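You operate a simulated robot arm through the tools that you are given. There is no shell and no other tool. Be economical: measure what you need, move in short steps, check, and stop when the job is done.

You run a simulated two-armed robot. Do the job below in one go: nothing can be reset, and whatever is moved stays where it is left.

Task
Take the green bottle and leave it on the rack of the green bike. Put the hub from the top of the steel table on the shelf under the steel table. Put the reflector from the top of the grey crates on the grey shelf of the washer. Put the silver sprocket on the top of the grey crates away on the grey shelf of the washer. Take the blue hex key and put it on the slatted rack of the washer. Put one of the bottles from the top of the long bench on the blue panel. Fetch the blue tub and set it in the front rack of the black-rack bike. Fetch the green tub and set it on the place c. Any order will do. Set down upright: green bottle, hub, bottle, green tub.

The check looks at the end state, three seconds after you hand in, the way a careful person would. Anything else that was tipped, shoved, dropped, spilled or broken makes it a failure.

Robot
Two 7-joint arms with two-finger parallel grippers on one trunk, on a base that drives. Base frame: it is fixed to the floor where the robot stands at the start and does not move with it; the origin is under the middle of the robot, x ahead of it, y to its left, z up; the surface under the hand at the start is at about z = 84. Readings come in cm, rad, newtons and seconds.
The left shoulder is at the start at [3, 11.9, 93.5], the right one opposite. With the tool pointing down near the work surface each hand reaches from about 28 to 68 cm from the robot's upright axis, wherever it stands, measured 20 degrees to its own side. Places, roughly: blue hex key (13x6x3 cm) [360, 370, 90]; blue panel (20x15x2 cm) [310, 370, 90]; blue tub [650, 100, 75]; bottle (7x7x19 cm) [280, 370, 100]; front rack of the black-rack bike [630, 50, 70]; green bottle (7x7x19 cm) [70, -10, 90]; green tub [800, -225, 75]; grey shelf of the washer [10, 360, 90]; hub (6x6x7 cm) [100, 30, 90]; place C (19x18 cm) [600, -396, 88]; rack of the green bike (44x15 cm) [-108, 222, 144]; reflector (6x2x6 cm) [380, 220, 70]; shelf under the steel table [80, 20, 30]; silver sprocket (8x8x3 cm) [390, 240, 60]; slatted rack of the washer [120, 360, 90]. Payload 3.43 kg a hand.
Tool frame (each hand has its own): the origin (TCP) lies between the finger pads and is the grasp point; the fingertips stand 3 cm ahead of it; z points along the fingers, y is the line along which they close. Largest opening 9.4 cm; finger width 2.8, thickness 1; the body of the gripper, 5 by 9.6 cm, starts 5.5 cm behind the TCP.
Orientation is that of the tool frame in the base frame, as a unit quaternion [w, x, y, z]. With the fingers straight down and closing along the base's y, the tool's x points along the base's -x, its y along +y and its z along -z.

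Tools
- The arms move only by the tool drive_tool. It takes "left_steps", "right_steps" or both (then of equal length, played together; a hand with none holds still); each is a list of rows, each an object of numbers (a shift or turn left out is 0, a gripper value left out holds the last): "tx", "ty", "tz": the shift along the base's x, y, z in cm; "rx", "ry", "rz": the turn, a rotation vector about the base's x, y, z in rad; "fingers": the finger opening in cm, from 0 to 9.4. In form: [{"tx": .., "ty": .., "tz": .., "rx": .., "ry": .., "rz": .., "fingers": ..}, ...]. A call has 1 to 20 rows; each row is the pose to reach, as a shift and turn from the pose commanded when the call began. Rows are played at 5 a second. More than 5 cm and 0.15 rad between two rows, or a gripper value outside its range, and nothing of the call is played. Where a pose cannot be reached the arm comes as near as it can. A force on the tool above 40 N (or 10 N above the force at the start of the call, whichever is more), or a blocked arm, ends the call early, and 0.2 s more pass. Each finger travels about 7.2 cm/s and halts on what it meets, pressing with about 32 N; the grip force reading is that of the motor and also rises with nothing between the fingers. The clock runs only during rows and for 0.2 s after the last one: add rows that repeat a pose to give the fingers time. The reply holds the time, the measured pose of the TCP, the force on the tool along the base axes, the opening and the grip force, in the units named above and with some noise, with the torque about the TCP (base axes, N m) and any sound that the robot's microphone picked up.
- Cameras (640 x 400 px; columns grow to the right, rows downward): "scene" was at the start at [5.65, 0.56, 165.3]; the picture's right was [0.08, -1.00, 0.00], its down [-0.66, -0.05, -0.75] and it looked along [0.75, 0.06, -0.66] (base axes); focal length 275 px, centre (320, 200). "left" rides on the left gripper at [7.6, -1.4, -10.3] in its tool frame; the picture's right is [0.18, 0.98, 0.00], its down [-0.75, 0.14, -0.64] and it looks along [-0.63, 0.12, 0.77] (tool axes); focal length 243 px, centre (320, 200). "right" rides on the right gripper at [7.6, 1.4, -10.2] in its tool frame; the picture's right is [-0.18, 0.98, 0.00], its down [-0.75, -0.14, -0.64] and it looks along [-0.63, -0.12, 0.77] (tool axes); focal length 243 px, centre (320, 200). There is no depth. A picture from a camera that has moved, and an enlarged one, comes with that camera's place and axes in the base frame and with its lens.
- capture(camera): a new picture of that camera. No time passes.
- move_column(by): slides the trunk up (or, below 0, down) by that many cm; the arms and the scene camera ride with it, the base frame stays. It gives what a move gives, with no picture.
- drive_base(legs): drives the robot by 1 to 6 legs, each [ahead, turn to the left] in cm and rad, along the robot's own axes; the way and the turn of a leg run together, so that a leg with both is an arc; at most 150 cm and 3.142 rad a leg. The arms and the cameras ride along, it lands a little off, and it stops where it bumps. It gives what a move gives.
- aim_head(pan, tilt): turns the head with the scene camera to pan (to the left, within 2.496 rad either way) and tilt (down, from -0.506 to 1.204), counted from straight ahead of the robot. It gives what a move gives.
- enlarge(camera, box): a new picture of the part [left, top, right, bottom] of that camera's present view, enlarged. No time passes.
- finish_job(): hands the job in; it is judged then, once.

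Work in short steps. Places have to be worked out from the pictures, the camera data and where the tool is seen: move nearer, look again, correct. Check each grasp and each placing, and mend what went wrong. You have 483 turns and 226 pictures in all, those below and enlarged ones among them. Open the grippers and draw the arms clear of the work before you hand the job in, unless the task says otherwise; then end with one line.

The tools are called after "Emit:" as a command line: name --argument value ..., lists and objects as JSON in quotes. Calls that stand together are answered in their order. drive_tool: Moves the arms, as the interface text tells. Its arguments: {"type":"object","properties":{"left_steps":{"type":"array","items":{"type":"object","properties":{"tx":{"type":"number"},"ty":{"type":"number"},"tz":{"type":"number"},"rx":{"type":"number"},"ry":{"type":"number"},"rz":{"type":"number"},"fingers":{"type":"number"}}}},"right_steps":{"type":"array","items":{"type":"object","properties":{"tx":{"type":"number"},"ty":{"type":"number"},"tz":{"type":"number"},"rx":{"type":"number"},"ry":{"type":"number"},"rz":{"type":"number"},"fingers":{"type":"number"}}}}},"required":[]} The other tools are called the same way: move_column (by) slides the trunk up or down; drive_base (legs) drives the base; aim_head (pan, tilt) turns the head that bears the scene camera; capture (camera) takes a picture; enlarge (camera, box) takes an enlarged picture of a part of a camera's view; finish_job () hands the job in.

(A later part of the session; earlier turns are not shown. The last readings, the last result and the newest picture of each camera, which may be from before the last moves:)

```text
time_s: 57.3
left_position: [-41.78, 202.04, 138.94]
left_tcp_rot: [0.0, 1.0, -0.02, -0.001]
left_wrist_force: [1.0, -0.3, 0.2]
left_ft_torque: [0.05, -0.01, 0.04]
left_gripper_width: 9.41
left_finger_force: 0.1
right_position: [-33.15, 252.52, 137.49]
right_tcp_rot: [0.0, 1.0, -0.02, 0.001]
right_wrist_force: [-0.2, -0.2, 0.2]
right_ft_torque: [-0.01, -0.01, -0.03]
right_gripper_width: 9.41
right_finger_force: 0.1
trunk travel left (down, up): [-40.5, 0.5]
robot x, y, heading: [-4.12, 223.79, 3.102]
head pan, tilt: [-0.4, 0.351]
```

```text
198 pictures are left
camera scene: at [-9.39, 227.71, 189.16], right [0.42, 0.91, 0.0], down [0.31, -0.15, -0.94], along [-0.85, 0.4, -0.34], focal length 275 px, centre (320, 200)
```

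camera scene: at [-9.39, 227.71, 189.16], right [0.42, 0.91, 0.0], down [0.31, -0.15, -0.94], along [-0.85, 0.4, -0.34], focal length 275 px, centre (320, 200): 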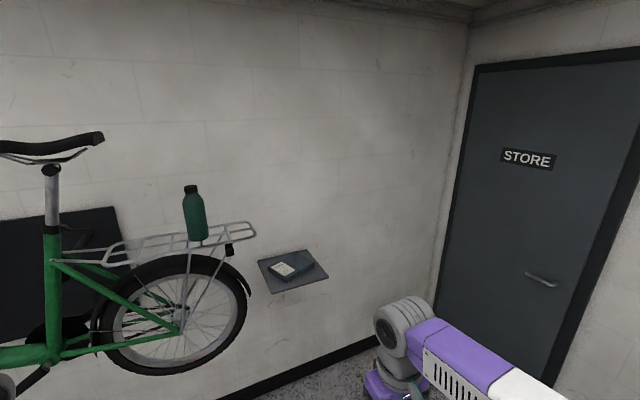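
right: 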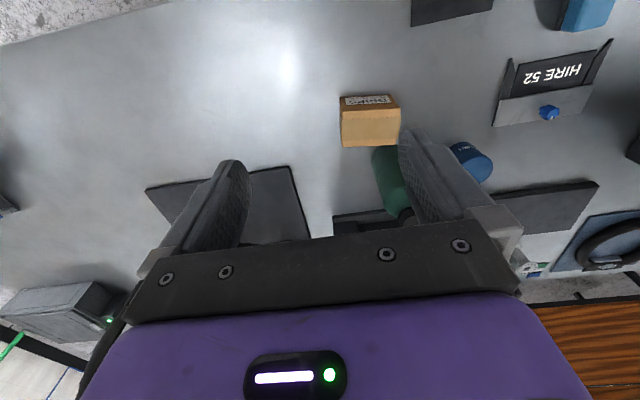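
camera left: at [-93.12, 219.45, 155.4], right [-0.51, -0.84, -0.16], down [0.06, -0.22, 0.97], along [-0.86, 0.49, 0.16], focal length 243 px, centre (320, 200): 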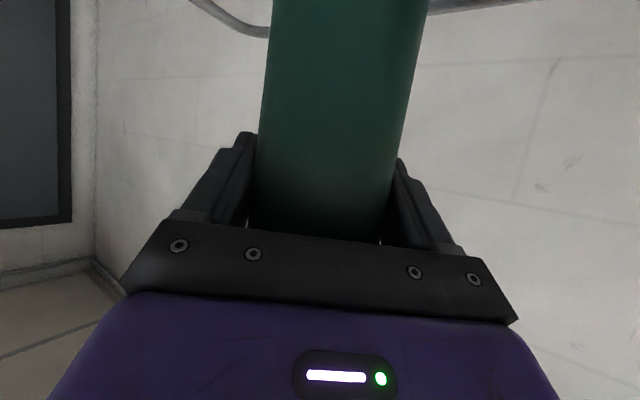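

The bottle is fine. Now I'll turn to face +x and drive toward the far side of the steel table.

Emit:
drive_base --legs '[[0, -3.1]]'

Emit:
aim_head --pan -0.3 --tilt 0.4

Emit:
capture --camera "scene"

Emit:
aim_head --pan 0.9 --tilt 0.4

Emit:
capture --camera "scene"

```text
time_s: 64.7
left_position: [29.88, 250.99, 138.96]
left_tcp_rot: [0.0, -0.051, 0.999, 0.001]
left_wrist_force: [-1.2, -0.4, -0.9]
left_ft_torque: [-0.01, -0.03, -0.04]
left_gripper_width: 9.39
left_finger_force: 0.0
right_position: [28.46, 199.86, 137.41]
right_tcp_rot: [0.0, -0.05, 0.999, 0.0]
right_wrist_force: [0.2, 0.0, -0.7]
right_ft_torque: [0.02, 0.0, 0.0]
right_gripper_width: 9.38
right_finger_force: 0.0
trunk travel left (down, up): [-40.5, 0.5]
robot x, y, heading: [-4.24, 223.96, 0.099]
head pan, tilt: [-0.4, 0.351]
```

```text
time_s: 65.4
left_position: [29.92, 251.0, 138.94]
left_tcp_rot: [0.0, -0.049, 0.999, 0.001]
left_wrist_force: [-0.4, 0.2, 0.7]
left_ft_torque: [0.03, -0.04, -0.04]
left_gripper_width: 9.39
left_finger_force: 0.0
right_position: [28.23, 199.84, 137.45]
right_tcp_rot: [0.0, -0.051, 0.999, 0.0]
right_wrist_force: [0.0, 0.2, 1.1]
right_ft_torque: [0.01, 0.0, 0.0]
right_gripper_width: 9.42
right_finger_force: 0.1
trunk travel left (down, up): [-40.5, 0.5]
robot x, y, heading: [-4.2, 223.97, 0.102]
head pan, tilt: [-0.3, 0.4]
```

```text
197 pictures are left
camera scene: at [2.14, 221.74, 188.71], right [-0.2, -0.98, 0.0], down [-0.38, 0.08, -0.92], along [0.9, -0.18, -0.39], focal length 275 px, centre (320, 200)
```

scene: 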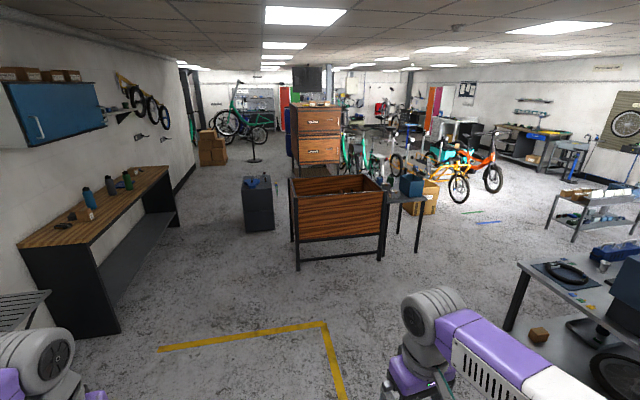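

```text
time_s: 66.8
left_position: [29.93, 250.89, 138.85]
left_tcp_rot: [0.0, -0.049, 0.999, 0.001]
left_wrist_force: [0.9, 0.5, -0.6]
left_ft_torque: [-0.04, 0.02, -0.02]
left_gripper_width: 9.4
left_finger_force: 0.0
right_position: [28.4, 199.8, 137.44]
right_tcp_rot: [0.0, -0.051, 0.999, 0.0]
right_wrist_force: [-0.7, -0.1, 0.1]
right_ft_torque: [0.0, -0.03, -0.01]
right_gripper_width: 9.4
right_finger_force: 0.0
trunk travel left (down, up): [-40.5, 0.5]
robot x, y, heading: [-3.97, 223.9, 0.097]
head pan, tilt: [0.901, 0.4]
```

```text
196 pictures are left
camera scene: at [-1.94, 231.38, 188.71], right [0.84, -0.54, 0.0], down [-0.21, -0.33, -0.92], along [0.5, 0.78, -0.39], focal length 275 px, centre (320, 200)
```

scene: 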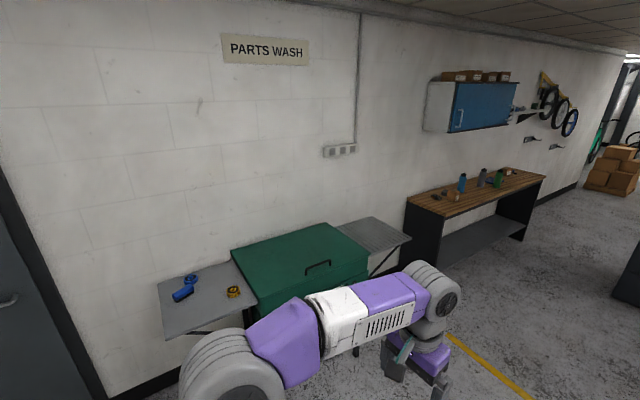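

The table's far-left corner is near (116, 71) and the way around is open. I'll drive to about (167, 200), then south along x ≈ 167.

Emit:
drive_base --legs '[[0, -0.24], [120, 0], [51, 0], [0, -1.43]]'

Emit:
aim_head --pan 0.0 --tilt 0.6

Emit:
capture --camera "scene"

```text
time_s: 79.7
left_position: [186.49, 165.2, 138.81]
left_tcp_rot: [0.002, 0.702, 0.712, 0.001]
left_wrist_force: [0.1, 0.1, 0.5]
left_ft_torque: [0.0, 0.01, -0.02]
left_gripper_width: 9.4
left_finger_force: 0.2
right_position: [135.63, 171.01, 137.47]
right_tcp_rot: [-0.001, 0.701, 0.713, -0.001]
right_wrist_force: [-0.1, 0.0, -0.2]
right_ft_torque: [0.03, 0.01, 0.02]
right_gripper_width: 9.38
right_finger_force: 0.0
trunk travel left (down, up): [-40.5, 0.5]
robot x, y, heading: [162.15, 201.65, -1.553]
head pan, tilt: [0.901, 0.4]
```

```text
time_s: 80.9
left_position: [186.44, 165.17, 138.84]
left_tcp_rot: [0.0, 0.702, 0.712, 0.001]
left_wrist_force: [0.6, 0.2, 0.3]
left_ft_torque: [0.03, -0.01, 0.01]
left_gripper_width: 9.4
left_finger_force: 0.0
right_position: [135.61, 171.12, 137.37]
right_tcp_rot: [-0.001, 0.701, 0.713, 0.001]
right_wrist_force: [-0.6, 0.2, -0.2]
right_ft_torque: [0.0, -0.02, 0.0]
right_gripper_width: 9.4
right_finger_force: 0.0
trunk travel left (down, up): [-40.5, 0.5]
robot x, y, heading: [162.7, 201.73, -1.559]
head pan, tilt: [0.0, 0.6]
```

```text
195 pictures are left
camera scene: at [162.9, 195.54, 186.89], right [-1.0, -0.02, 0.0], down [-0.01, 0.56, -0.83], along [0.01, -0.83, -0.56], focal length 275 px, centre (320, 200)
```

scene: 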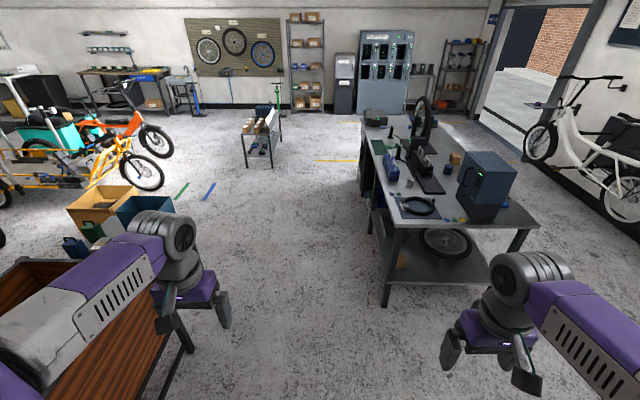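

I have a clear corridor and the hub is visible near the table's far edge. I'll drive on to y ≈ 28 and turn to face the table.

Emit:
drive_base --legs '[[100, 0], [73, 0], [0, -1.58]]'

Emit:
aim_head --pan 0.0 --tilt 0.9

Emit:
capture --camera "scene"

```text
time_s: 93.4
left_position: [130.88, 3.49, 138.95]
left_tcp_rot: [0.001, 1.0, 0.021, 0.0]
left_wrist_force: [0.2, -0.3, -0.3]
left_ft_torque: [-0.02, -0.01, 0.0]
left_gripper_width: 9.4
left_finger_force: 0.1
right_position: [135.49, 54.34, 137.52]
right_tcp_rot: [-0.001, 1.0, 0.023, 0.0]
right_wrist_force: [-0.9, -0.1, -0.1]
right_ft_torque: [-0.01, -0.01, -0.02]
right_gripper_width: 9.41
right_finger_force: 0.1
trunk travel left (down, up): [-40.5, 0.5]
robot x, y, heading: [166.55, 28.16, -3.098]
head pan, tilt: [0.0, 0.6]
```

```text
time_s: 94.2
left_position: [130.76, 3.35, 138.93]
left_tcp_rot: [0.0, 1.0, 0.021, 0.001]
left_wrist_force: [0.6, 0.2, 0.2]
left_ft_torque: [-0.03, 0.02, -0.04]
left_gripper_width: 9.4
left_finger_force: 0.2
right_position: [135.28, 54.36, 137.41]
right_tcp_rot: [0.0, 1.0, 0.023, 0.0]
right_wrist_force: [0.4, 0.3, -0.5]
right_ft_torque: [0.0, -0.02, 0.0]
right_gripper_width: 9.4
right_finger_force: 0.1
trunk travel left (down, up): [-40.5, 0.5]
robot x, y, heading: [166.27, 28.04, -3.098]
head pan, tilt: [0.0, 0.901]
```

```text
194 pictures are left
camera scene: at [162.21, 27.96, 184.42], right [-0.04, 1.0, 0.0], down [0.78, 0.04, -0.62], along [-0.62, -0.03, -0.78], focal length 275 px, centre (320, 200)
```

scene: 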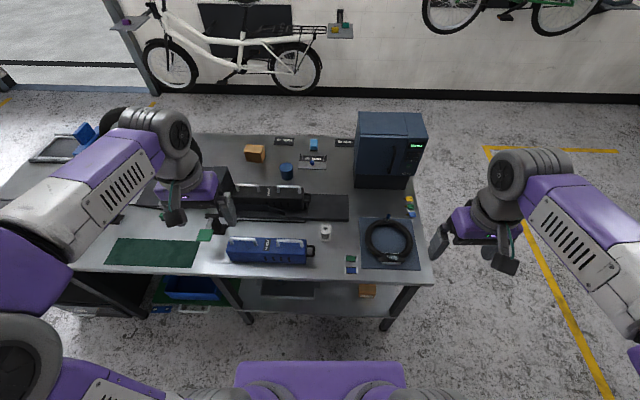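

The hub is at about (102.2, 27.2), just right of the blue battery. I'll enlarge around it and the shelf strip below.

Emit:
enlarge --camera "scene" --box '[220, 190, 440, 340]'

```text
2.67 times, centred on (330, 265) of scene
camera zoom: at [162.21, 27.96, 184.42], right [-0.04, 1.0, 0.0], down [0.78, 0.04, -0.62], along [-0.62, -0.03, -0.78], focal length 734 px, centre (293, 27)
```

zoom: 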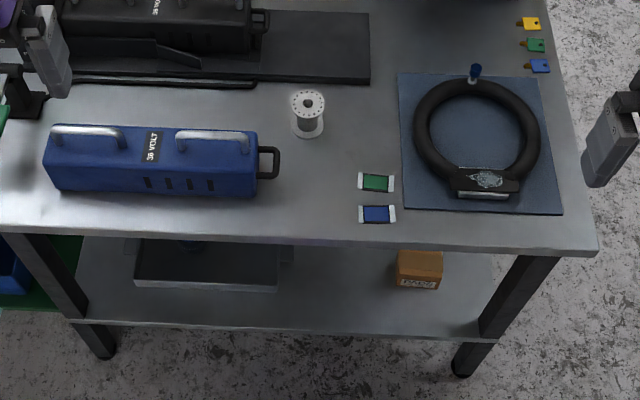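

The hub is clear for a vertical grasp, and the free shelf spot lies between the tray and the small box near (110, 35). I'll drive 6 cm closer and bring the right hand above the hub.

Emit:
drive_base --legs '[[6, 0]]'

Emit:
drive_tool --right_steps '[{"tx": -2.3, "ty": -2.3, "tz": -3}, {"tx": -4.5, "ty": -4.5, "tz": -6}, {"tx": -6.8, "ty": -6.8, "tz": -9}, {"tx": -9, "ty": -9, "tz": -12}, {"tx": -11.3, "ty": -11.3, "tz": -15}, {"tx": -13.5, "ty": -13.5, "tz": -18}, {"tx": -15.8, "ty": -15.8, "tz": -21}, {"tx": -18, "ty": -18, "tz": -24}, {"tx": -20.3, "ty": -20.3, "tz": -27}, {"tx": -22.5, "ty": -22.5, "tz": -30}, {"tx": -25, "ty": -25, "tz": -33}, {"tx": -27.1, "ty": -27.0, "tz": -36}]'

Emit:
capture --camera "right"

Emit:
capture --camera "scene"

```text
time_s: 95.2
left_position: [125.0, 3.05, 138.91]
left_tcp_rot: [0.001, 1.0, 0.022, -0.001]
left_wrist_force: [0.1, 0.2, 0.7]
left_ft_torque: [0.0, -0.01, 0.02]
left_gripper_width: 9.43
left_finger_force: 0.0
right_position: [129.45, 53.99, 137.35]
right_tcp_rot: [0.001, 1.0, 0.023, 0.0]
right_wrist_force: [0.2, 0.1, -0.1]
right_ft_torque: [0.0, -0.03, 0.02]
right_gripper_width: 9.4
right_finger_force: 0.1
trunk travel left (down, up): [-40.5, 0.5]
robot x, y, heading: [160.75, 27.94, -3.097]
head pan, tilt: [0.0, 0.901]
```

```text
time_s: 97.8
left_position: [124.74, 2.93, 138.8]
left_tcp_rot: [0.0, 1.0, 0.022, -0.001]
left_wrist_force: [-0.1, -0.2, -0.8]
left_ft_torque: [0.01, -0.03, 0.01]
left_gripper_width: 9.36
left_finger_force: 0.0
right_position: [102.26, 26.6, 101.34]
right_tcp_rot: [0.0, 1.0, 0.023, 0.0]
right_wrist_force: [0.6, 0.2, 0.3]
right_ft_torque: [0.03, -0.03, -0.01]
right_gripper_width: 9.42
right_finger_force: 0.0
trunk travel left (down, up): [-40.5, 0.5]
robot x, y, heading: [160.2, 27.99, -3.097]
head pan, tilt: [0.0, 0.901]
```

```text
192 pictures are left
camera right: at [109.95, 25.5, 111.58], right [-0.14, -0.99, 0.0], down [-0.76, 0.11, 0.64], along [-0.64, 0.09, -0.77], focal length 243 px, centre (320, 200)
```

right: 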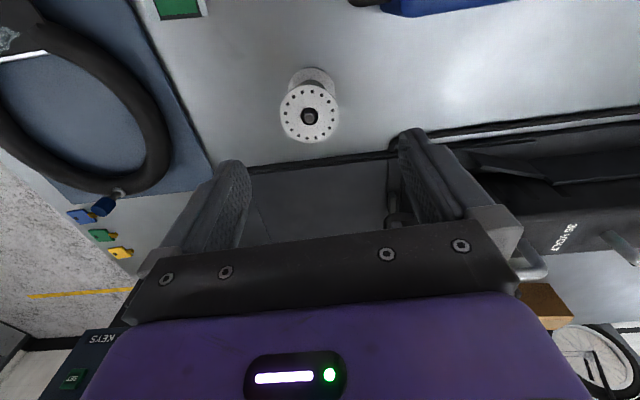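

```text
191 pictures are left
camera scene: at [156.15, 27.57, 184.41], right [-0.05, 1.0, 0.0], down [0.78, 0.04, -0.62], along [-0.62, -0.03, -0.78], focal length 275 px, centre (320, 200)
```

scene: 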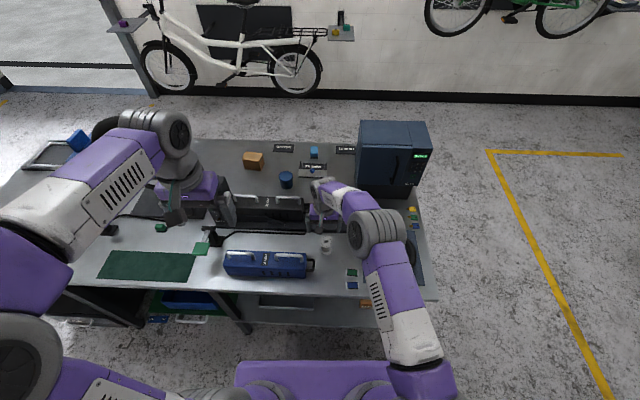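

The wrist camera puts the hub at (102.5, 27.5). I'll go down over it and grip.

Emit:
drive_tool --right_steps '[{"tx": 0.15, "ty": 0.75, "tz": -3}, {"tx": 0.15, "ty": 0.75, "tz": -7}, {"tx": 0.15, "ty": 0.75, "tz": -11}, {"tx": 0.15, "ty": 0.75, "tz": -13.7}, {"tx": 0.15, "ty": 0.75, "tz": -13.7, "fingers": 5}, {"tx": 0.15, "ty": 0.75, "tz": -13.7, "fingers": 5}, {"tx": 0.15, "ty": 0.75, "tz": -13.7, "fingers": 5}]'

Emit:
capture --camera "right"

```text
time_s: 99.4
left_position: [125.0, 3.06, 138.78]
left_tcp_rot: [0.001, 1.0, 0.022, -0.001]
left_wrist_force: [-0.5, 1.4, 0.6]
left_ft_torque: [0.03, -0.02, 0.02]
left_gripper_width: 9.41
left_finger_force: 0.0
right_position: [102.33, 27.87, 87.71]
right_tcp_rot: [0.0, 1.0, 0.023, 0.0]
right_wrist_force: [0.2, 0.8, -0.1]
right_ft_torque: [-0.01, 0.0, 0.03]
right_gripper_width: 5.18
right_finger_force: 32.5
trunk travel left (down, up): [-40.5, 0.5]
robot x, y, heading: [160.8, 28.12, -3.096]
head pan, tilt: [0.0, 0.901]
```

```text
190 pictures are left
camera right: at [109.94, 26.64, 97.9], right [-0.14, -0.99, 0.0], down [-0.76, 0.11, 0.64], along [-0.64, 0.09, -0.77], focal length 243 px, centre (320, 200)
```

right: 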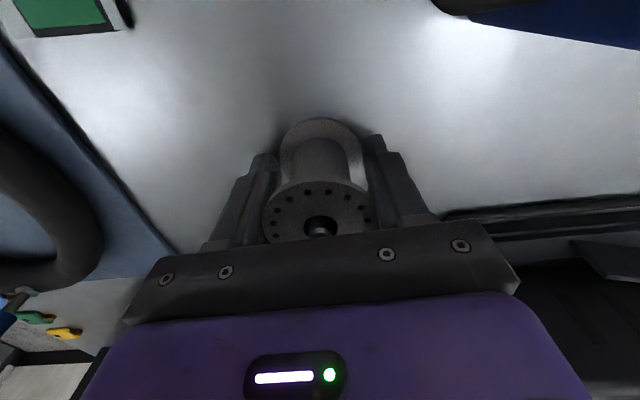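

The hub is gripped (5.2 cm, 32 N). I'll lift it, back the base off 38 cm so the hand clears the table edge, then lower the trunk.

Emit:
drive_tool --right_steps '[{"tz": 3}, {"tz": 7}, {"tz": 11}, {"tz": 15}, {"tz": 15}]'

Emit:
drive_base --legs '[[-42, 0]]'

Emit:
move_column --by -40.4

Emit:
aim_head --pan 0.0 --tilt 0.6

Emit:
capture --camera "scene"

Emit:
capture --camera "right"

```text
time_s: 100.6
left_position: [124.92, 3.02, 138.86]
left_tcp_rot: [0.0, 1.0, 0.022, 0.0]
left_wrist_force: [-0.2, 0.2, -0.6]
left_ft_torque: [0.01, -0.01, -0.01]
left_gripper_width: 9.4
left_finger_force: 0.0
right_position: [102.5, 27.82, 102.88]
right_tcp_rot: [0.0, 1.0, 0.023, 0.0]
right_wrist_force: [-0.3, 0.2, -1.1]
right_ft_torque: [-0.04, 0.0, 0.02]
right_gripper_width: 5.16
right_finger_force: 31.9
trunk travel left (down, up): [-40.5, 0.5]
robot x, y, heading: [160.5, 27.8, -3.095]
head pan, tilt: [0.0, 0.901]
```

```text
time_s: 103.2
left_position: [167.13, 4.71, 138.86]
left_tcp_rot: [0.0, 1.0, 0.028, 0.0]
left_wrist_force: [-0.5, 1.4, -0.5]
left_ft_torque: [-0.01, -0.02, -0.02]
left_gripper_width: 9.39
left_finger_force: 0.0
right_position: [144.31, 29.15, 102.86]
right_tcp_rot: [0.001, 1.0, 0.029, 0.0]
right_wrist_force: [-0.4, -0.2, -0.7]
right_ft_torque: [0.01, 0.02, -0.02]
right_gripper_width: 5.22
right_finger_force: 32.1
trunk travel left (down, up): [-40.5, 0.5]
robot x, y, heading: [202.21, 30.28, -3.08]
head pan, tilt: [0.0, 0.901]
```

```text
refused: -40.4 is not a number from -40 to 40
```

```text
time_s: 104.0
left_position: [167.08, 4.79, 139.02]
left_tcp_rot: [0.001, 1.0, 0.03, 0.001]
left_wrist_force: [-0.3, 0.3, -0.2]
left_ft_torque: [0.03, -0.01, 0.01]
left_gripper_width: 9.44
left_finger_force: 0.0
right_position: [144.38, 29.15, 102.91]
right_tcp_rot: [0.0, 1.0, 0.03, 0.0]
right_wrist_force: [0.1, 0.3, -2.2]
right_ft_torque: [0.01, -0.03, 0.03]
right_gripper_width: 5.18
right_finger_force: 31.6
trunk travel left (down, up): [-40.5, 0.5]
robot x, y, heading: [202.76, 30.19, -3.08]
head pan, tilt: [0.0, 0.6]
```

```text
189 pictures are left
camera scene: at [196.74, 29.76, 186.88], right [-0.06, 1.0, 0.0], down [0.56, 0.03, -0.82], along [-0.82, -0.05, -0.57], focal length 275 px, centre (320, 200)
```

scene: 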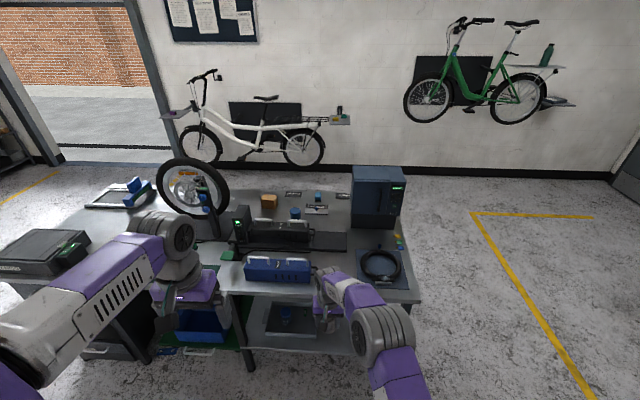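

```text
188 pictures are left
camera right: at [151.98, 28.28, 113.15], right [-0.13, -0.99, 0.0], down [-0.76, 0.1, 0.64], along [-0.64, 0.08, -0.77], focal length 243 px, centre (320, 200)
```

right: 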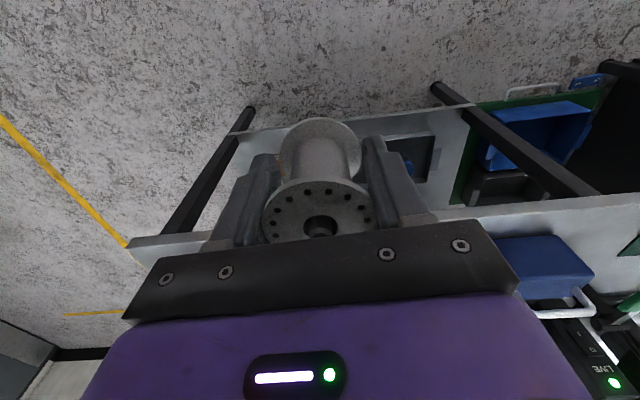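

The hand is now outside the table edge. I'll lower the trunk by 40 and look again.

Emit:
move_column --by -40

Emit:
capture --camera "scene"

Emit:
capture --camera "right"

```text
time_s: 107.8
left_position: [167.04, 4.75, 99.02]
left_tcp_rot: [0.0, 1.0, 0.029, 0.0]
left_wrist_force: [0.2, -0.1, -0.5]
left_ft_torque: [-0.03, 0.03, 0.0]
left_gripper_width: 9.43
left_finger_force: 0.1
right_position: [144.35, 29.36, 62.94]
right_tcp_rot: [0.0, 1.0, 0.031, 0.0]
right_wrist_force: [-0.6, -0.3, -1.3]
right_ft_torque: [0.0, 0.0, 0.01]
right_gripper_width: 5.18
right_finger_force: 31.7
trunk travel left (down, up): [-0.5, 40.5]
robot x, y, heading: [202.34, 30.65, -3.088]
head pan, tilt: [0.0, 0.6]
```

```text
187 pictures are left
camera scene: at [196.77, 29.76, 146.9], right [-0.06, 1.0, 0.0], down [0.56, 0.03, -0.83], along [-0.82, -0.05, -0.56], focal length 275 px, centre (320, 200)
```

scene: 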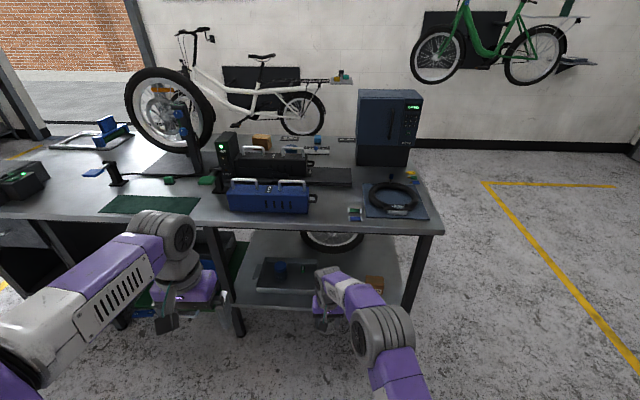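

```text
186 pictures are left
camera right: at [151.99, 28.28, 73.17], right [-0.13, -0.99, 0.0], down [-0.76, 0.1, 0.64], along [-0.64, 0.08, -0.77], focal length 243 px, centre (320, 200)
```

right: 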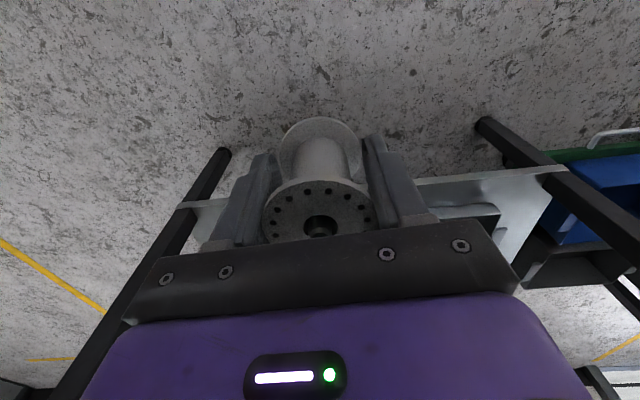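

I triangulate the shelf at z ≈ 31 with its front edge at x ≈ 118. I'll lower the hand to z 42 at y ≈ 36 outside the edge, then drive in.

Emit:
drive_tool --right_steps '[{"ty": 1.5, "tz": -4.2}, {"ty": 3, "tz": -8.4}, {"ty": 4.5, "tz": -12.6}, {"ty": 6, "tz": -16.8}, {"ty": 7, "tz": -20.5}]'

Emit:
capture --camera "scene"

Emit:
capture --camera "right"

```text
time_s: 109.0
left_position: [167.07, 4.82, 99.0]
left_tcp_rot: [0.0, 1.0, 0.029, 0.0]
left_wrist_force: [-0.9, 0.7, -1.4]
left_ft_torque: [-0.01, 0.02, 0.02]
left_gripper_width: 9.39
left_finger_force: 0.1
right_position: [144.44, 36.01, 42.13]
right_tcp_rot: [0.001, 1.0, 0.03, -0.001]
right_wrist_force: [-0.7, 0.4, -1.5]
right_ft_torque: [-0.01, -0.03, 0.0]
right_gripper_width: 5.18
right_finger_force: 32.1
trunk travel left (down, up): [-0.5, 40.5]
robot x, y, heading: [202.58, 30.14, -3.086]
head pan, tilt: [0.0, 0.6]
```

```text
185 pictures are left
camera scene: at [196.75, 29.77, 146.89], right [-0.06, 1.0, 0.0], down [0.56, 0.03, -0.82], along [-0.82, -0.05, -0.57], focal length 275 px, centre (320, 200)
```

scene: 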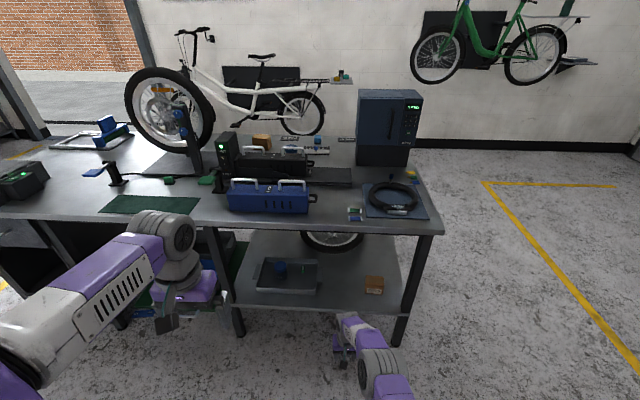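

```text
184 pictures are left
camera right: at [152.08, 34.99, 52.3], right [-0.13, -0.99, 0.0], down [-0.76, 0.1, 0.64], along [-0.64, 0.08, -0.77], focal length 243 px, centre (320, 200)
```

right: 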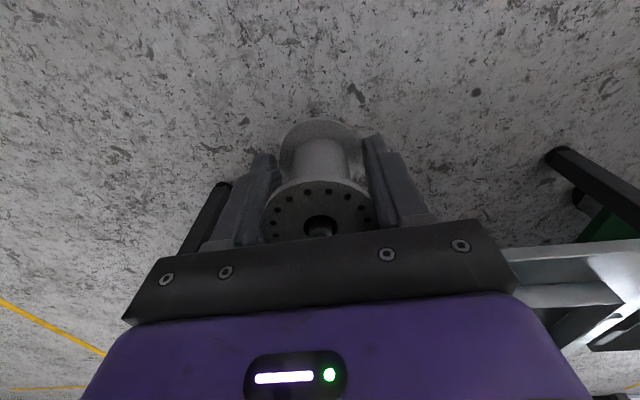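

The shelf spot between tray (y<23) and box (y>47) is free. I'll drive in 34 cm.

Emit:
drive_base --legs '[[20, 0]]'

Emit:
capture --camera "scene"

```text
time_s: 110.6
left_position: [147.03, 3.87, 98.95]
left_tcp_rot: [0.001, 1.0, 0.026, 0.0]
left_wrist_force: [0.9, -0.3, 0.4]
left_ft_torque: [-0.01, -0.01, 0.0]
left_gripper_width: 9.4
left_finger_force: 0.1
right_position: [124.71, 35.14, 42.1]
right_tcp_rot: [0.0, 1.0, 0.028, 0.0]
right_wrist_force: [0.2, -0.8, -1.0]
right_ft_torque: [0.0, -0.03, -0.01]
right_gripper_width: 5.19
right_finger_force: 31.5
trunk travel left (down, up): [-0.5, 40.5]
robot x, y, heading: [182.09, 28.89, -3.086]
head pan, tilt: [0.0, 0.6]
```

```text
183 pictures are left
camera scene: at [176.89, 28.66, 146.88], right [-0.05, 1.0, 0.0], down [0.56, 0.03, -0.82], along [-0.82, -0.04, -0.57], focal length 275 px, centre (320, 200)
```

scene: 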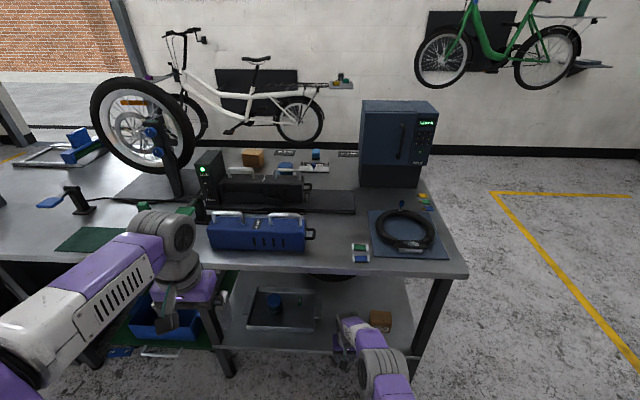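

Emit:
drive_base --legs '[[14, 0]]'

Emit:
capture --camera "scene"

Emit:
capture --camera "right"

```text
time_s: 111.9
left_position: [132.82, 2.96, 98.88]
left_tcp_rot: [0.001, 1.0, 0.027, 0.001]
left_wrist_force: [-0.6, 0.1, 0.2]
left_ft_torque: [0.0, -0.01, 0.01]
left_gripper_width: 9.41
left_finger_force: 0.1
right_position: [110.49, 34.16, 42.03]
right_tcp_rot: [-0.001, 1.0, 0.028, 0.001]
right_wrist_force: [-0.1, 0.6, -1.2]
right_ft_torque: [-0.02, 0.0, 0.0]
right_gripper_width: 5.17
right_finger_force: 32.1
trunk travel left (down, up): [-0.5, 40.5]
robot x, y, heading: [168.36, 28.37, -3.08]
head pan, tilt: [0.0, 0.6]
```

```text
182 pictures are left
camera scene: at [162.66, 27.85, 146.88], right [-0.06, 1.0, 0.0], down [0.56, 0.03, -0.82], along [-0.82, -0.05, -0.57], focal length 275 px, centre (320, 200)
```

scene: 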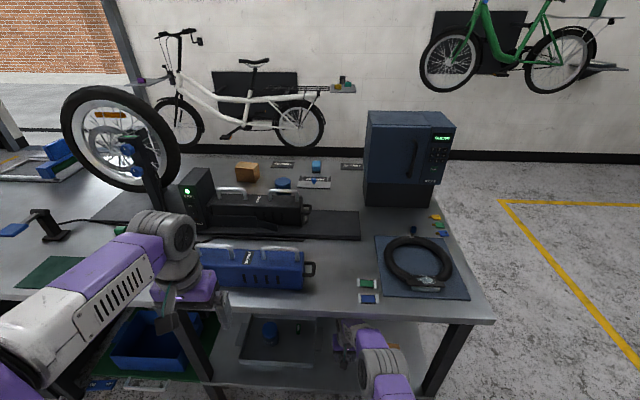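

```text
181 pictures are left
camera right: at [118.07, 33.19, 52.32], right [-0.13, -0.99, 0.0], down [-0.76, 0.1, 0.64], along [-0.64, 0.08, -0.77], focal length 243 px, centre (320, 200)
```

right: 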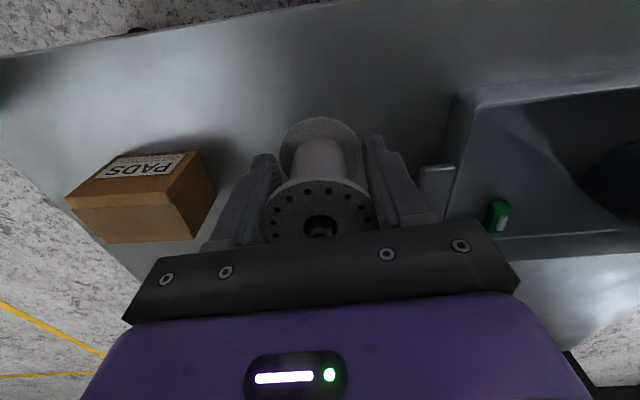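

The hub is over free shelf, between the PADS box and the tray. I'll lower until contact.

Emit:
drive_tool --right_steps '[{"tz": -2}, {"tz": -4}, {"tz": -5}, {"tz": -5.5}, {"tz": -6}, {"tz": -6.4}, {"tz": -6.8}, {"tz": -7.2}, {"tz": -7.6}, {"tz": -8.0}]'

```text
time_s: 114.1
left_position: [132.95, 2.79, 98.91]
left_tcp_rot: [0.0, 1.0, 0.027, 0.0]
left_wrist_force: [0.3, -0.1, -0.1]
left_ft_torque: [-0.01, -0.02, -0.05]
left_gripper_width: 9.39
left_finger_force: 0.0
right_position: [112.06, 34.58, 36.04]
right_tcp_rot: [0.001, 1.0, 0.028, 0.0]
right_wrist_force: [-0.4, 0.2, -1.0]
right_ft_torque: [0.0, 0.01, 0.0]
right_gripper_width: 5.16
right_finger_force: 32.2
right hand out of reach, approached as far as the arm can: row 2, 3, 4, 5, 6, 7, 8, 9, 10
trunk travel left (down, up): [-0.5, 40.5]
robot x, y, heading: [168.21, 28.24, -3.083]
head pan, tilt: [0.0, 0.6]
```

The reach ran out at z 36. I'll drive 4 cm ahead and then lower nearer to the robot.

Emit:
drive_base --legs '[[4, 0]]'

Emit:
drive_tool --right_steps '[{"tx": 2, "tz": 0}, {"tx": 3, "tz": -0.4}, {"tx": 3, "tz": -0.8}]'

Emit:
capture --camera "right"

```text
time_s: 115.0
left_position: [129.01, 2.67, 98.85]
left_tcp_rot: [0.001, 1.0, 0.027, 0.0]
left_wrist_force: [-0.2, -0.7, 0.1]
left_ft_torque: [0.0, 0.01, -0.03]
left_gripper_width: 9.41
left_finger_force: 0.1
right_position: [108.19, 34.47, 36.03]
right_tcp_rot: [0.001, 1.0, 0.028, 0.001]
right_wrist_force: [-0.7, 0.3, -1.1]
right_ft_torque: [-0.02, -0.04, 0.0]
right_gripper_width: 5.15
right_finger_force: 31.8
trunk travel left (down, up): [-0.5, 40.5]
robot x, y, heading: [164.38, 28.38, -3.083]
head pan, tilt: [0.0, 0.6]
```

```text
time_s: 115.8
left_position: [129.11, 2.72, 98.95]
left_tcp_rot: [0.001, 1.0, 0.027, 0.001]
left_wrist_force: [0.0, -0.2, -0.3]
left_ft_torque: [0.0, -0.01, -0.02]
left_gripper_width: 9.39
left_finger_force: 0.1
right_position: [111.3, 34.33, 35.06]
right_tcp_rot: [0.002, 1.0, 0.028, -0.001]
right_wrist_force: [0.2, -0.1, -0.7]
right_ft_torque: [0.03, -0.03, -0.01]
right_gripper_width: 5.19
right_finger_force: 32.1
trunk travel left (down, up): [-0.5, 40.5]
robot x, y, heading: [164.27, 28.03, -3.087]
head pan, tilt: [0.0, 0.6]
```

```text
180 pictures are left
camera right: at [118.83, 33.3, 45.38], right [-0.13, -0.99, 0.0], down [-0.76, 0.1, 0.64], along [-0.64, 0.08, -0.77], focal length 243 px, centre (320, 200)
```

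right: 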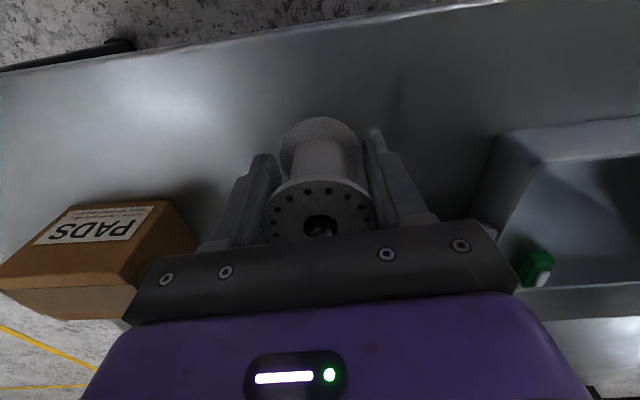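

Emit:
drive_tool --right_steps '[{"tx": 0.2, "tz": -0.3}, {"tx": 0.3, "tz": -0.6}, {"tx": 0.3, "tz": -0.9}, {"tx": 0.3, "tz": -1.2}, {"tx": 0.3, "tz": -1.5}]'

```text
time_s: 117.0
left_position: [129.0, 2.68, 98.89]
left_tcp_rot: [0.001, 1.0, 0.028, 0.0]
left_wrist_force: [0.1, 0.1, -0.3]
left_ft_torque: [0.0, 0.0, 0.0]
left_gripper_width: 9.42
left_finger_force: 0.0
right_position: [111.4, 34.41, 33.71]
right_tcp_rot: [0.001, 1.0, 0.027, 0.0]
right_wrist_force: [-0.1, -0.5, -0.1]
right_ft_torque: [-0.03, -0.02, 0.02]
right_gripper_width: 5.18
right_finger_force: 31.8
trunk travel left (down, up): [-0.5, 40.5]
robot x, y, heading: [164.33, 28.3, -3.083]
head pan, tilt: [0.0, 0.6]
```

Emit:
drive_tool --right_steps '[{"tx": 0.1, "tz": -0.25}, {"tx": 0.2, "tz": -0.5}, {"tx": 0.2, "tz": -0.75}, {"tx": 0.2, "tz": -1.0}]'

Emit:
capture --camera "right"

```text
time_s: 118.0
left_position: [129.2, 2.71, 98.95]
left_tcp_rot: [-0.001, 1.0, 0.027, 0.0]
left_wrist_force: [-0.4, -0.6, -0.4]
left_ft_torque: [0.03, 0.02, 0.01]
left_gripper_width: 9.41
left_finger_force: 0.0
right_position: [111.29, 34.52, 33.0]
right_tcp_rot: [0.0, 1.0, 0.028, -0.004]
right_wrist_force: [-2.0, 0.7, 33.2]
right_ft_torque: [0.45, 0.1, 0.23]
right_gripper_width: 5.18
right_finger_force: 32.0
trunk travel left (down, up): [-0.5, 40.5]
robot x, y, heading: [164.55, 28.33, -3.083]
head pan, tilt: [0.0, 0.6]
```

```text
179 pictures are left
camera right: at [119.06, 33.42, 43.2], right [-0.13, -0.99, 0.0], down [-0.76, 0.1, 0.65], along [-0.64, 0.08, -0.76], focal length 243 px, centre (320, 200)
```

right: 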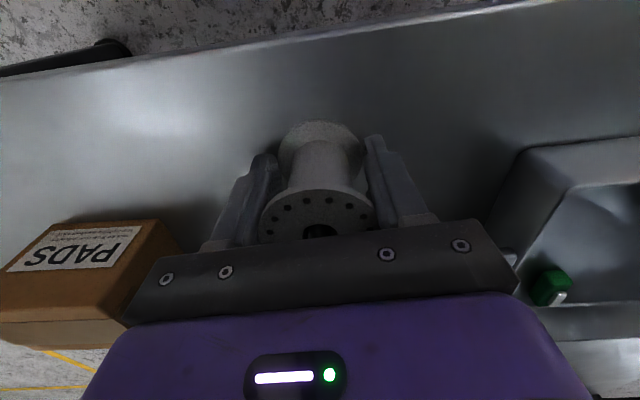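

Firm contact. I'll relax by 0.5 cm, open, and lift away.

Emit:
drive_tool --right_steps '[{"tz": 0.6}, {"tz": 0.6, "fingers": 6}, {"tz": 0.6, "fingers": 8.5}, {"tz": 0.6, "fingers": 8.5}, {"tz": 4, "fingers": 8.5}, {"tz": 8, "fingers": 8.5}, {"tz": 10, "fingers": 8.5}]'

Emit:
capture --camera "right"

```text
time_s: 119.8
left_position: [129.27, 2.59, 99.08]
left_tcp_rot: [0.0, 1.0, 0.027, -0.001]
left_wrist_force: [0.6, 0.2, 0.2]
left_ft_torque: [0.03, 0.02, -0.01]
left_gripper_width: 9.4
left_finger_force: 0.2
right_position: [116.87, 34.78, 38.13]
right_tcp_rot: [-0.008, 0.998, 0.035, 0.05]
right_wrist_force: [0.1, -0.4, -0.1]
right_ft_torque: [0.01, 0.0, 0.02]
right_gripper_width: 8.5
right_finger_force: 0.1
trunk travel left (down, up): [-0.5, 40.5]
robot x, y, heading: [164.78, 28.17, -3.084]
head pan, tilt: [0.0, 0.6]
stopped in row 7 (right hand): the arm was blocked; the commanded pose is now the measured one
```

```text
178 pictures are left
camera right: at [123.48, 33.6, 49.13], right [-0.11, -0.99, -0.03], down [-0.82, 0.08, 0.56], along [-0.56, 0.09, -0.83], focal length 243 px, centre (320, 200)
```

right: 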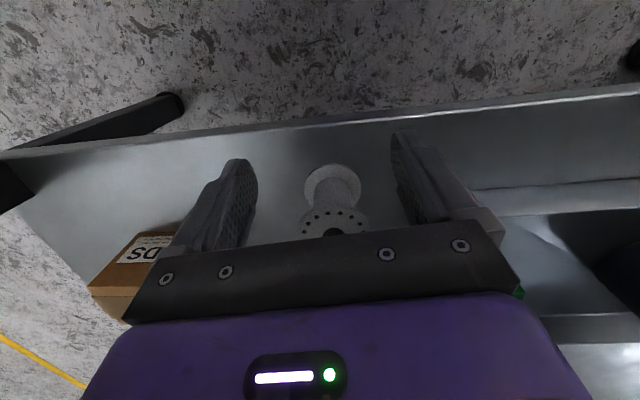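

The hub stands upright, but the arm was blocked on the way up, so something may be touching the table underside. Let me check the scene first.

Emit:
capture --camera "scene"

```text
177 pictures are left
camera scene: at [159.12, 27.66, 147.08], right [-0.05, 1.0, 0.0], down [0.56, 0.03, -0.83], along [-0.82, -0.04, -0.56], focal length 275 px, centre (320, 200)
```

scene: 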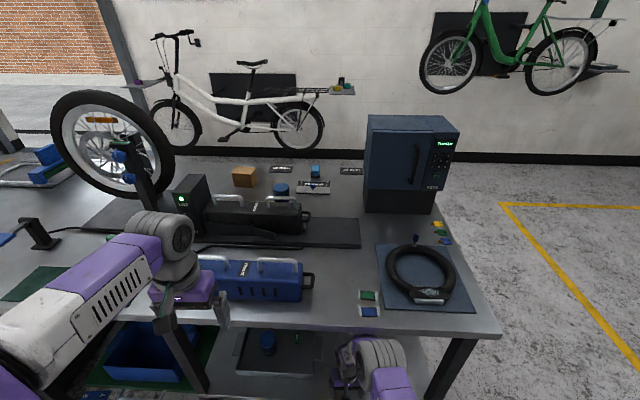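

Nothing on the table has moved. The wrist joint is just under the edge, so I'll drive straight back to draw out.

Emit:
drive_base --legs '[[-35, 0]]'

Emit:
capture --camera "scene"

```text
time_s: 122.0
left_position: [163.55, 4.72, 98.93]
left_tcp_rot: [0.001, 1.0, 0.025, 0.0]
left_wrist_force: [-0.1, -1.0, -0.2]
left_ft_torque: [-0.01, 0.01, 0.0]
left_gripper_width: 9.39
left_finger_force: 0.2
right_position: [151.0, 36.68, 38.21]
right_tcp_rot: [-0.007, 0.998, 0.032, 0.049]
right_wrist_force: [0.5, 0.0, 0.6]
right_ft_torque: [0.01, 0.02, -0.01]
right_gripper_width: 8.49
right_finger_force: 0.1
trunk travel left (down, up): [-0.5, 40.5]
robot x, y, heading: [199.18, 29.89, -3.092]
head pan, tilt: [0.0, 0.6]
```

```text
176 pictures are left
camera scene: at [193.41, 29.53, 146.89], right [-0.05, 1.0, 0.0], down [0.56, 0.03, -0.83], along [-0.82, -0.04, -0.56], focal length 275 px, centre (320, 200)
```

scene: 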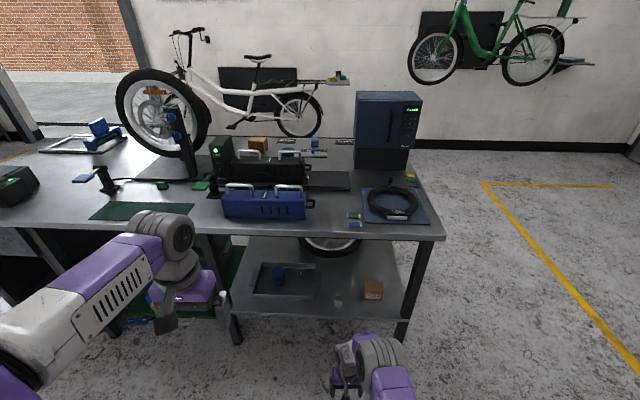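

Emit:
enlarge --camera "scene" --box '[220, 180, 440, 330]'

```text
2.67 times, centred on (330, 255) of scene
camera zoom: at [193.41, 29.53, 146.89], right [-0.05, 1.0, 0.0], down [0.56, 0.03, -0.83], along [-0.82, -0.04, -0.56], focal length 734 px, centre (293, 53)
```

zoom: 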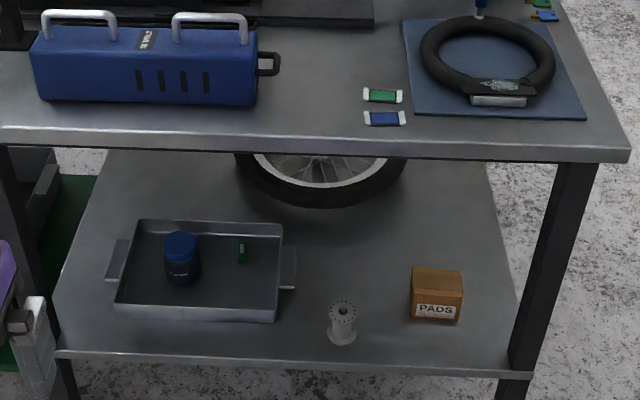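

The hub is upright on the shelf. I'll restore the right arm to neutral and raise the trunk a bit.

Emit:
drive_tool --right_steps '[{"tx": 0.9, "ty": 1.1, "tz": 4.3, "ry": 0.02}, {"tx": 1.7, "ty": 2.3, "tz": 8.6, "ry": 0.04}, {"tx": 2.6, "ty": 3.4, "tz": 12.9, "ry": 0.06}, {"tx": 3.4, "ty": 4.6, "tz": 17.1, "ry": 0.08}, {"tx": 4.3, "ty": 5.7, "tz": 21.4, "ry": 0.098}, {"tx": 5.1, "ty": 6.9, "tz": 25.7, "ry": 0.098}, {"tx": 6, "ty": 8, "tz": 30, "ry": 0.098}, {"tx": 6.9, "ty": 9.1, "tz": 34.3, "ry": 0.098}, {"tx": 7.7, "ty": 10.3, "tz": 38.6, "ry": 0.098}, {"tx": 8.6, "ty": 11.4, "tz": 42.9, "ry": 0.098}, {"tx": 9.4, "ty": 12.6, "tz": 47.1, "ry": 0.098}, {"tx": 10.3, "ty": 13.7, "tz": 51.4, "ry": 0.098}, {"tx": 11.1, "ty": 14.9, "tz": 55.7, "ry": 0.098}, {"tx": 12, "ty": 16, "tz": 60, "ry": 0.098, "fingers": 9.4}]'

Emit:
move_column --by 20

Emit:
drive_base --legs '[[0, -1.57]]'

Emit:
aim_head --pan -0.3 --tilt 0.4

Emit:
capture --camera "scene"

```text
time_s: 125.0
left_position: [163.47, 4.77, 98.91]
left_tcp_rot: [0.001, 1.0, 0.025, 0.0]
left_wrist_force: [-0.1, 0.5, 0.6]
left_ft_torque: [0.01, -0.01, 0.0]
left_gripper_width: 9.41
left_finger_force: 0.0
right_position: [163.1, 52.67, 98.43]
right_tcp_rot: [-0.009, 0.999, 0.032, 0.0]
right_wrist_force: [0.3, 0.3, -0.6]
right_ft_torque: [-0.01, -0.02, -0.01]
right_gripper_width: 9.39
right_finger_force: 0.0
trunk travel left (down, up): [-0.5, 40.5]
robot x, y, heading: [199.11, 29.95, -3.092]
head pan, tilt: [0.0, 0.6]
```

```text
time_s: 127.2
left_position: [163.56, 4.64, 118.83]
left_tcp_rot: [0.0, 1.0, 0.025, 0.0]
left_wrist_force: [0.7, 0.6, 0.4]
left_ft_torque: [0.01, 0.02, -0.02]
left_gripper_width: 9.4
left_finger_force: 0.0
right_position: [163.11, 52.52, 118.23]
right_tcp_rot: [-0.008, 0.999, 0.032, -0.001]
right_wrist_force: [-0.2, -0.5, -0.2]
right_ft_torque: [0.0, -0.02, 0.03]
right_gripper_width: 9.4
right_finger_force: 0.1
trunk travel left (down, up): [-20.5, 20.5]
robot x, y, heading: [199.04, 30.37, -3.099]
head pan, tilt: [0.0, 0.6]
```

```text
time_s: 131.4
left_position: [173.0, 64.9, 118.9]
left_tcp_rot: [0.001, 0.731, -0.682, 0.0]
left_wrist_force: [0.4, 1.3, 0.3]
left_ft_torque: [0.01, -0.01, -0.01]
left_gripper_width: 9.42
left_finger_force: 0.1
right_position: [220.9, 66.14, 118.29]
right_tcp_rot: [-0.006, 0.736, -0.677, 0.006]
right_wrist_force: [0.2, -0.4, 0.4]
right_ft_torque: [0.0, 0.0, 0.0]
right_gripper_width: 9.41
right_finger_force: 0.1
trunk travel left (down, up): [-20.5, 20.5]
robot x, y, heading: [199.15, 29.7, 1.64]
head pan, tilt: [0.0, 0.6]
```

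```text
time_s: 132.2
left_position: [172.97, 64.99, 118.78]
left_tcp_rot: [0.001, 0.731, -0.683, 0.001]
left_wrist_force: [0.0, 0.4, -2.0]
left_ft_torque: [0.0, 0.02, -0.01]
left_gripper_width: 9.39
left_finger_force: 0.0
right_position: [220.82, 66.14, 118.43]
right_tcp_rot: [-0.007, 0.736, -0.677, 0.006]
right_wrist_force: [0.6, 0.4, 0.1]
right_ft_torque: [0.03, -0.02, -0.02]
right_gripper_width: 9.37
right_finger_force: 0.0
trunk travel left (down, up): [-20.5, 20.5]
robot x, y, heading: [199.16, 29.98, 1.642]
head pan, tilt: [-0.3, 0.4]
```

```text
174 pictures are left
camera scene: at [201.53, 35.84, 168.71], right [0.97, -0.23, 0.0], down [-0.09, -0.38, -0.92], along [0.21, 0.9, -0.39], focal length 275 px, centre (320, 200)
```

scene: 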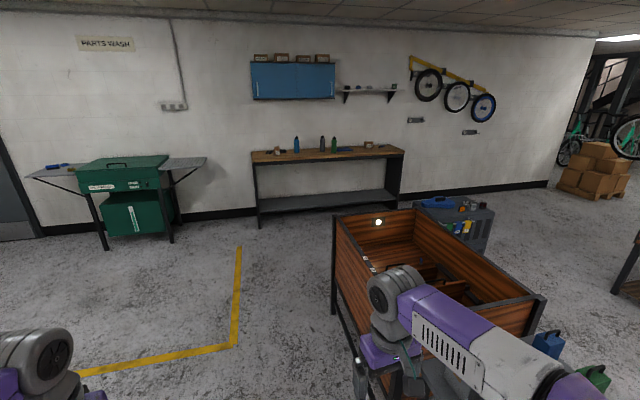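

The way north is clear west of the wooden crate. I'll drive north, then turn toward the grey crates.

Emit:
drive_base --legs '[[0, -0.03], [120, 0], [120, 0], [0, -1.62]]'

Emit:
aim_head --pan 0.0 --tilt 0.4

Emit:
capture --camera "scene"

```text
time_s: 148.1
left_position: [231.28, 286.46, 118.89]
left_tcp_rot: [0.0, 0.025, 1.0, 0.001]
left_wrist_force: [-0.7, -0.1, 0.3]
left_ft_torque: [-0.01, 0.02, -0.05]
left_gripper_width: 9.4
left_finger_force: 0.0
right_position: [226.71, 238.89, 118.38]
right_tcp_rot: [0.0, 0.018, 1.0, -0.009]
right_wrist_force: [-0.4, 0.3, 0.0]
right_ft_torque: [0.0, 0.02, 0.04]
right_gripper_width: 9.38
right_finger_force: 0.0
trunk travel left (down, up): [-20.5, 20.5]
robot x, y, heading: [193.62, 265.36, -0.052]
head pan, tilt: [-0.3, 0.4]
```

```text
time_s: 148.9
left_position: [231.28, 286.58, 118.83]
left_tcp_rot: [-0.001, 0.025, 1.0, 0.0]
left_wrist_force: [-0.7, 1.2, -0.7]
left_ft_torque: [0.03, -0.02, 0.03]
left_gripper_width: 9.41
left_finger_force: 0.1
right_position: [226.75, 238.9, 118.27]
right_tcp_rot: [0.0, 0.019, 1.0, -0.009]
right_wrist_force: [0.1, 0.7, -0.7]
right_ft_torque: [0.0, 0.0, -0.02]
right_gripper_width: 9.39
right_finger_force: 0.1
trunk travel left (down, up): [-20.5, 20.5]
robot x, y, heading: [193.63, 265.2, -0.048]
head pan, tilt: [0.0, 0.4]
```

```text
173 pictures are left
camera scene: at [200.0, 264.61, 168.71], right [-0.05, -1.0, 0.0], down [-0.39, 0.02, -0.92], along [0.92, -0.05, -0.39], focal length 275 px, centre (320, 200)
```

scene: 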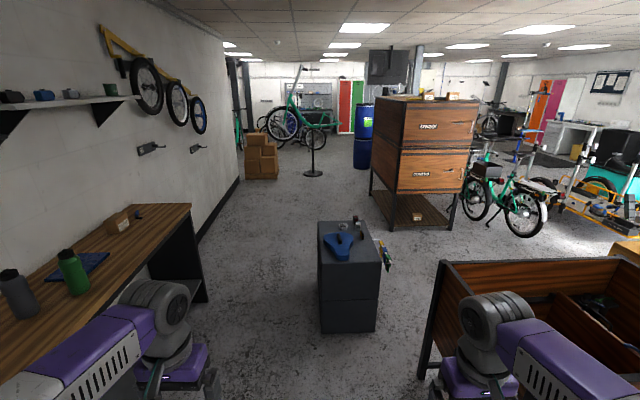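

Emit:
enlarge --camera "scene" --box '[290, 200, 420, 340]'

```text
2.86 times, centred on (355, 270) of scene
camera zoom: at [200.0, 264.61, 168.71], right [-0.05, -1.0, 0.0], down [-0.39, 0.02, -0.92], along [0.92, -0.05, -0.39], focal length 787 px, centre (220, 0)
```

zoom: 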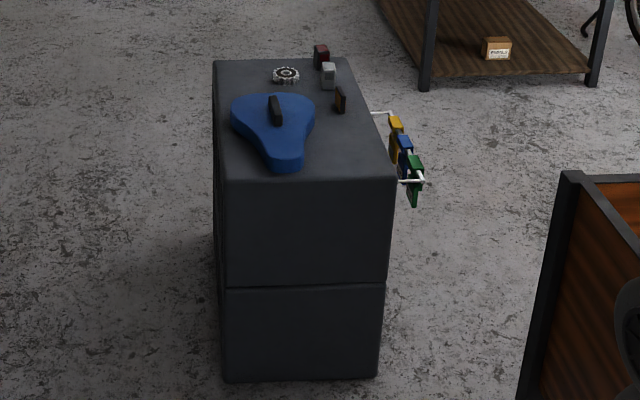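

The crates span x 345–399 and y 217–255, with the small things near the east end. I'll go round along y ≈ 300 to the east side, to about (438, 235).

Emit:
drive_base --legs '[[0, 0.38], [103, 0], [0, -0.35]]'

Emit:
capture --camera "scene"

```text
time_s: 156.5
left_position: [329.61, 322.6, 119.01]
left_tcp_rot: [0.0, 0.006, 1.0, 0.001]
left_wrist_force: [-0.7, 0.0, 0.2]
left_ft_torque: [0.02, 0.03, 0.0]
left_gripper_width: 9.4
left_finger_force: 0.1
right_position: [326.98, 274.69, 118.33]
right_tcp_rot: [0.0, -0.001, 1.0, -0.009]
right_wrist_force: [-0.6, 0.6, -0.6]
right_ft_torque: [0.02, 0.02, 0.03]
right_gripper_width: 9.39
right_finger_force: 0.1
trunk travel left (down, up): [-20.5, 20.5]
robot x, y, heading: [292.51, 299.67, -0.014]
head pan, tilt: [0.0, 0.4]
```

```text
171 pictures are left
camera scene: at [299.16, 299.41, 168.71], right [-0.01, -1.0, 0.0], down [-0.39, 0.01, -0.92], along [0.92, -0.01, -0.39], focal length 275 px, centre (320, 200)
```

scene: 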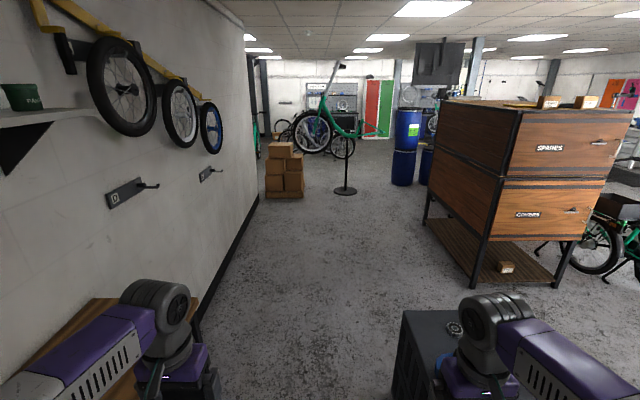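

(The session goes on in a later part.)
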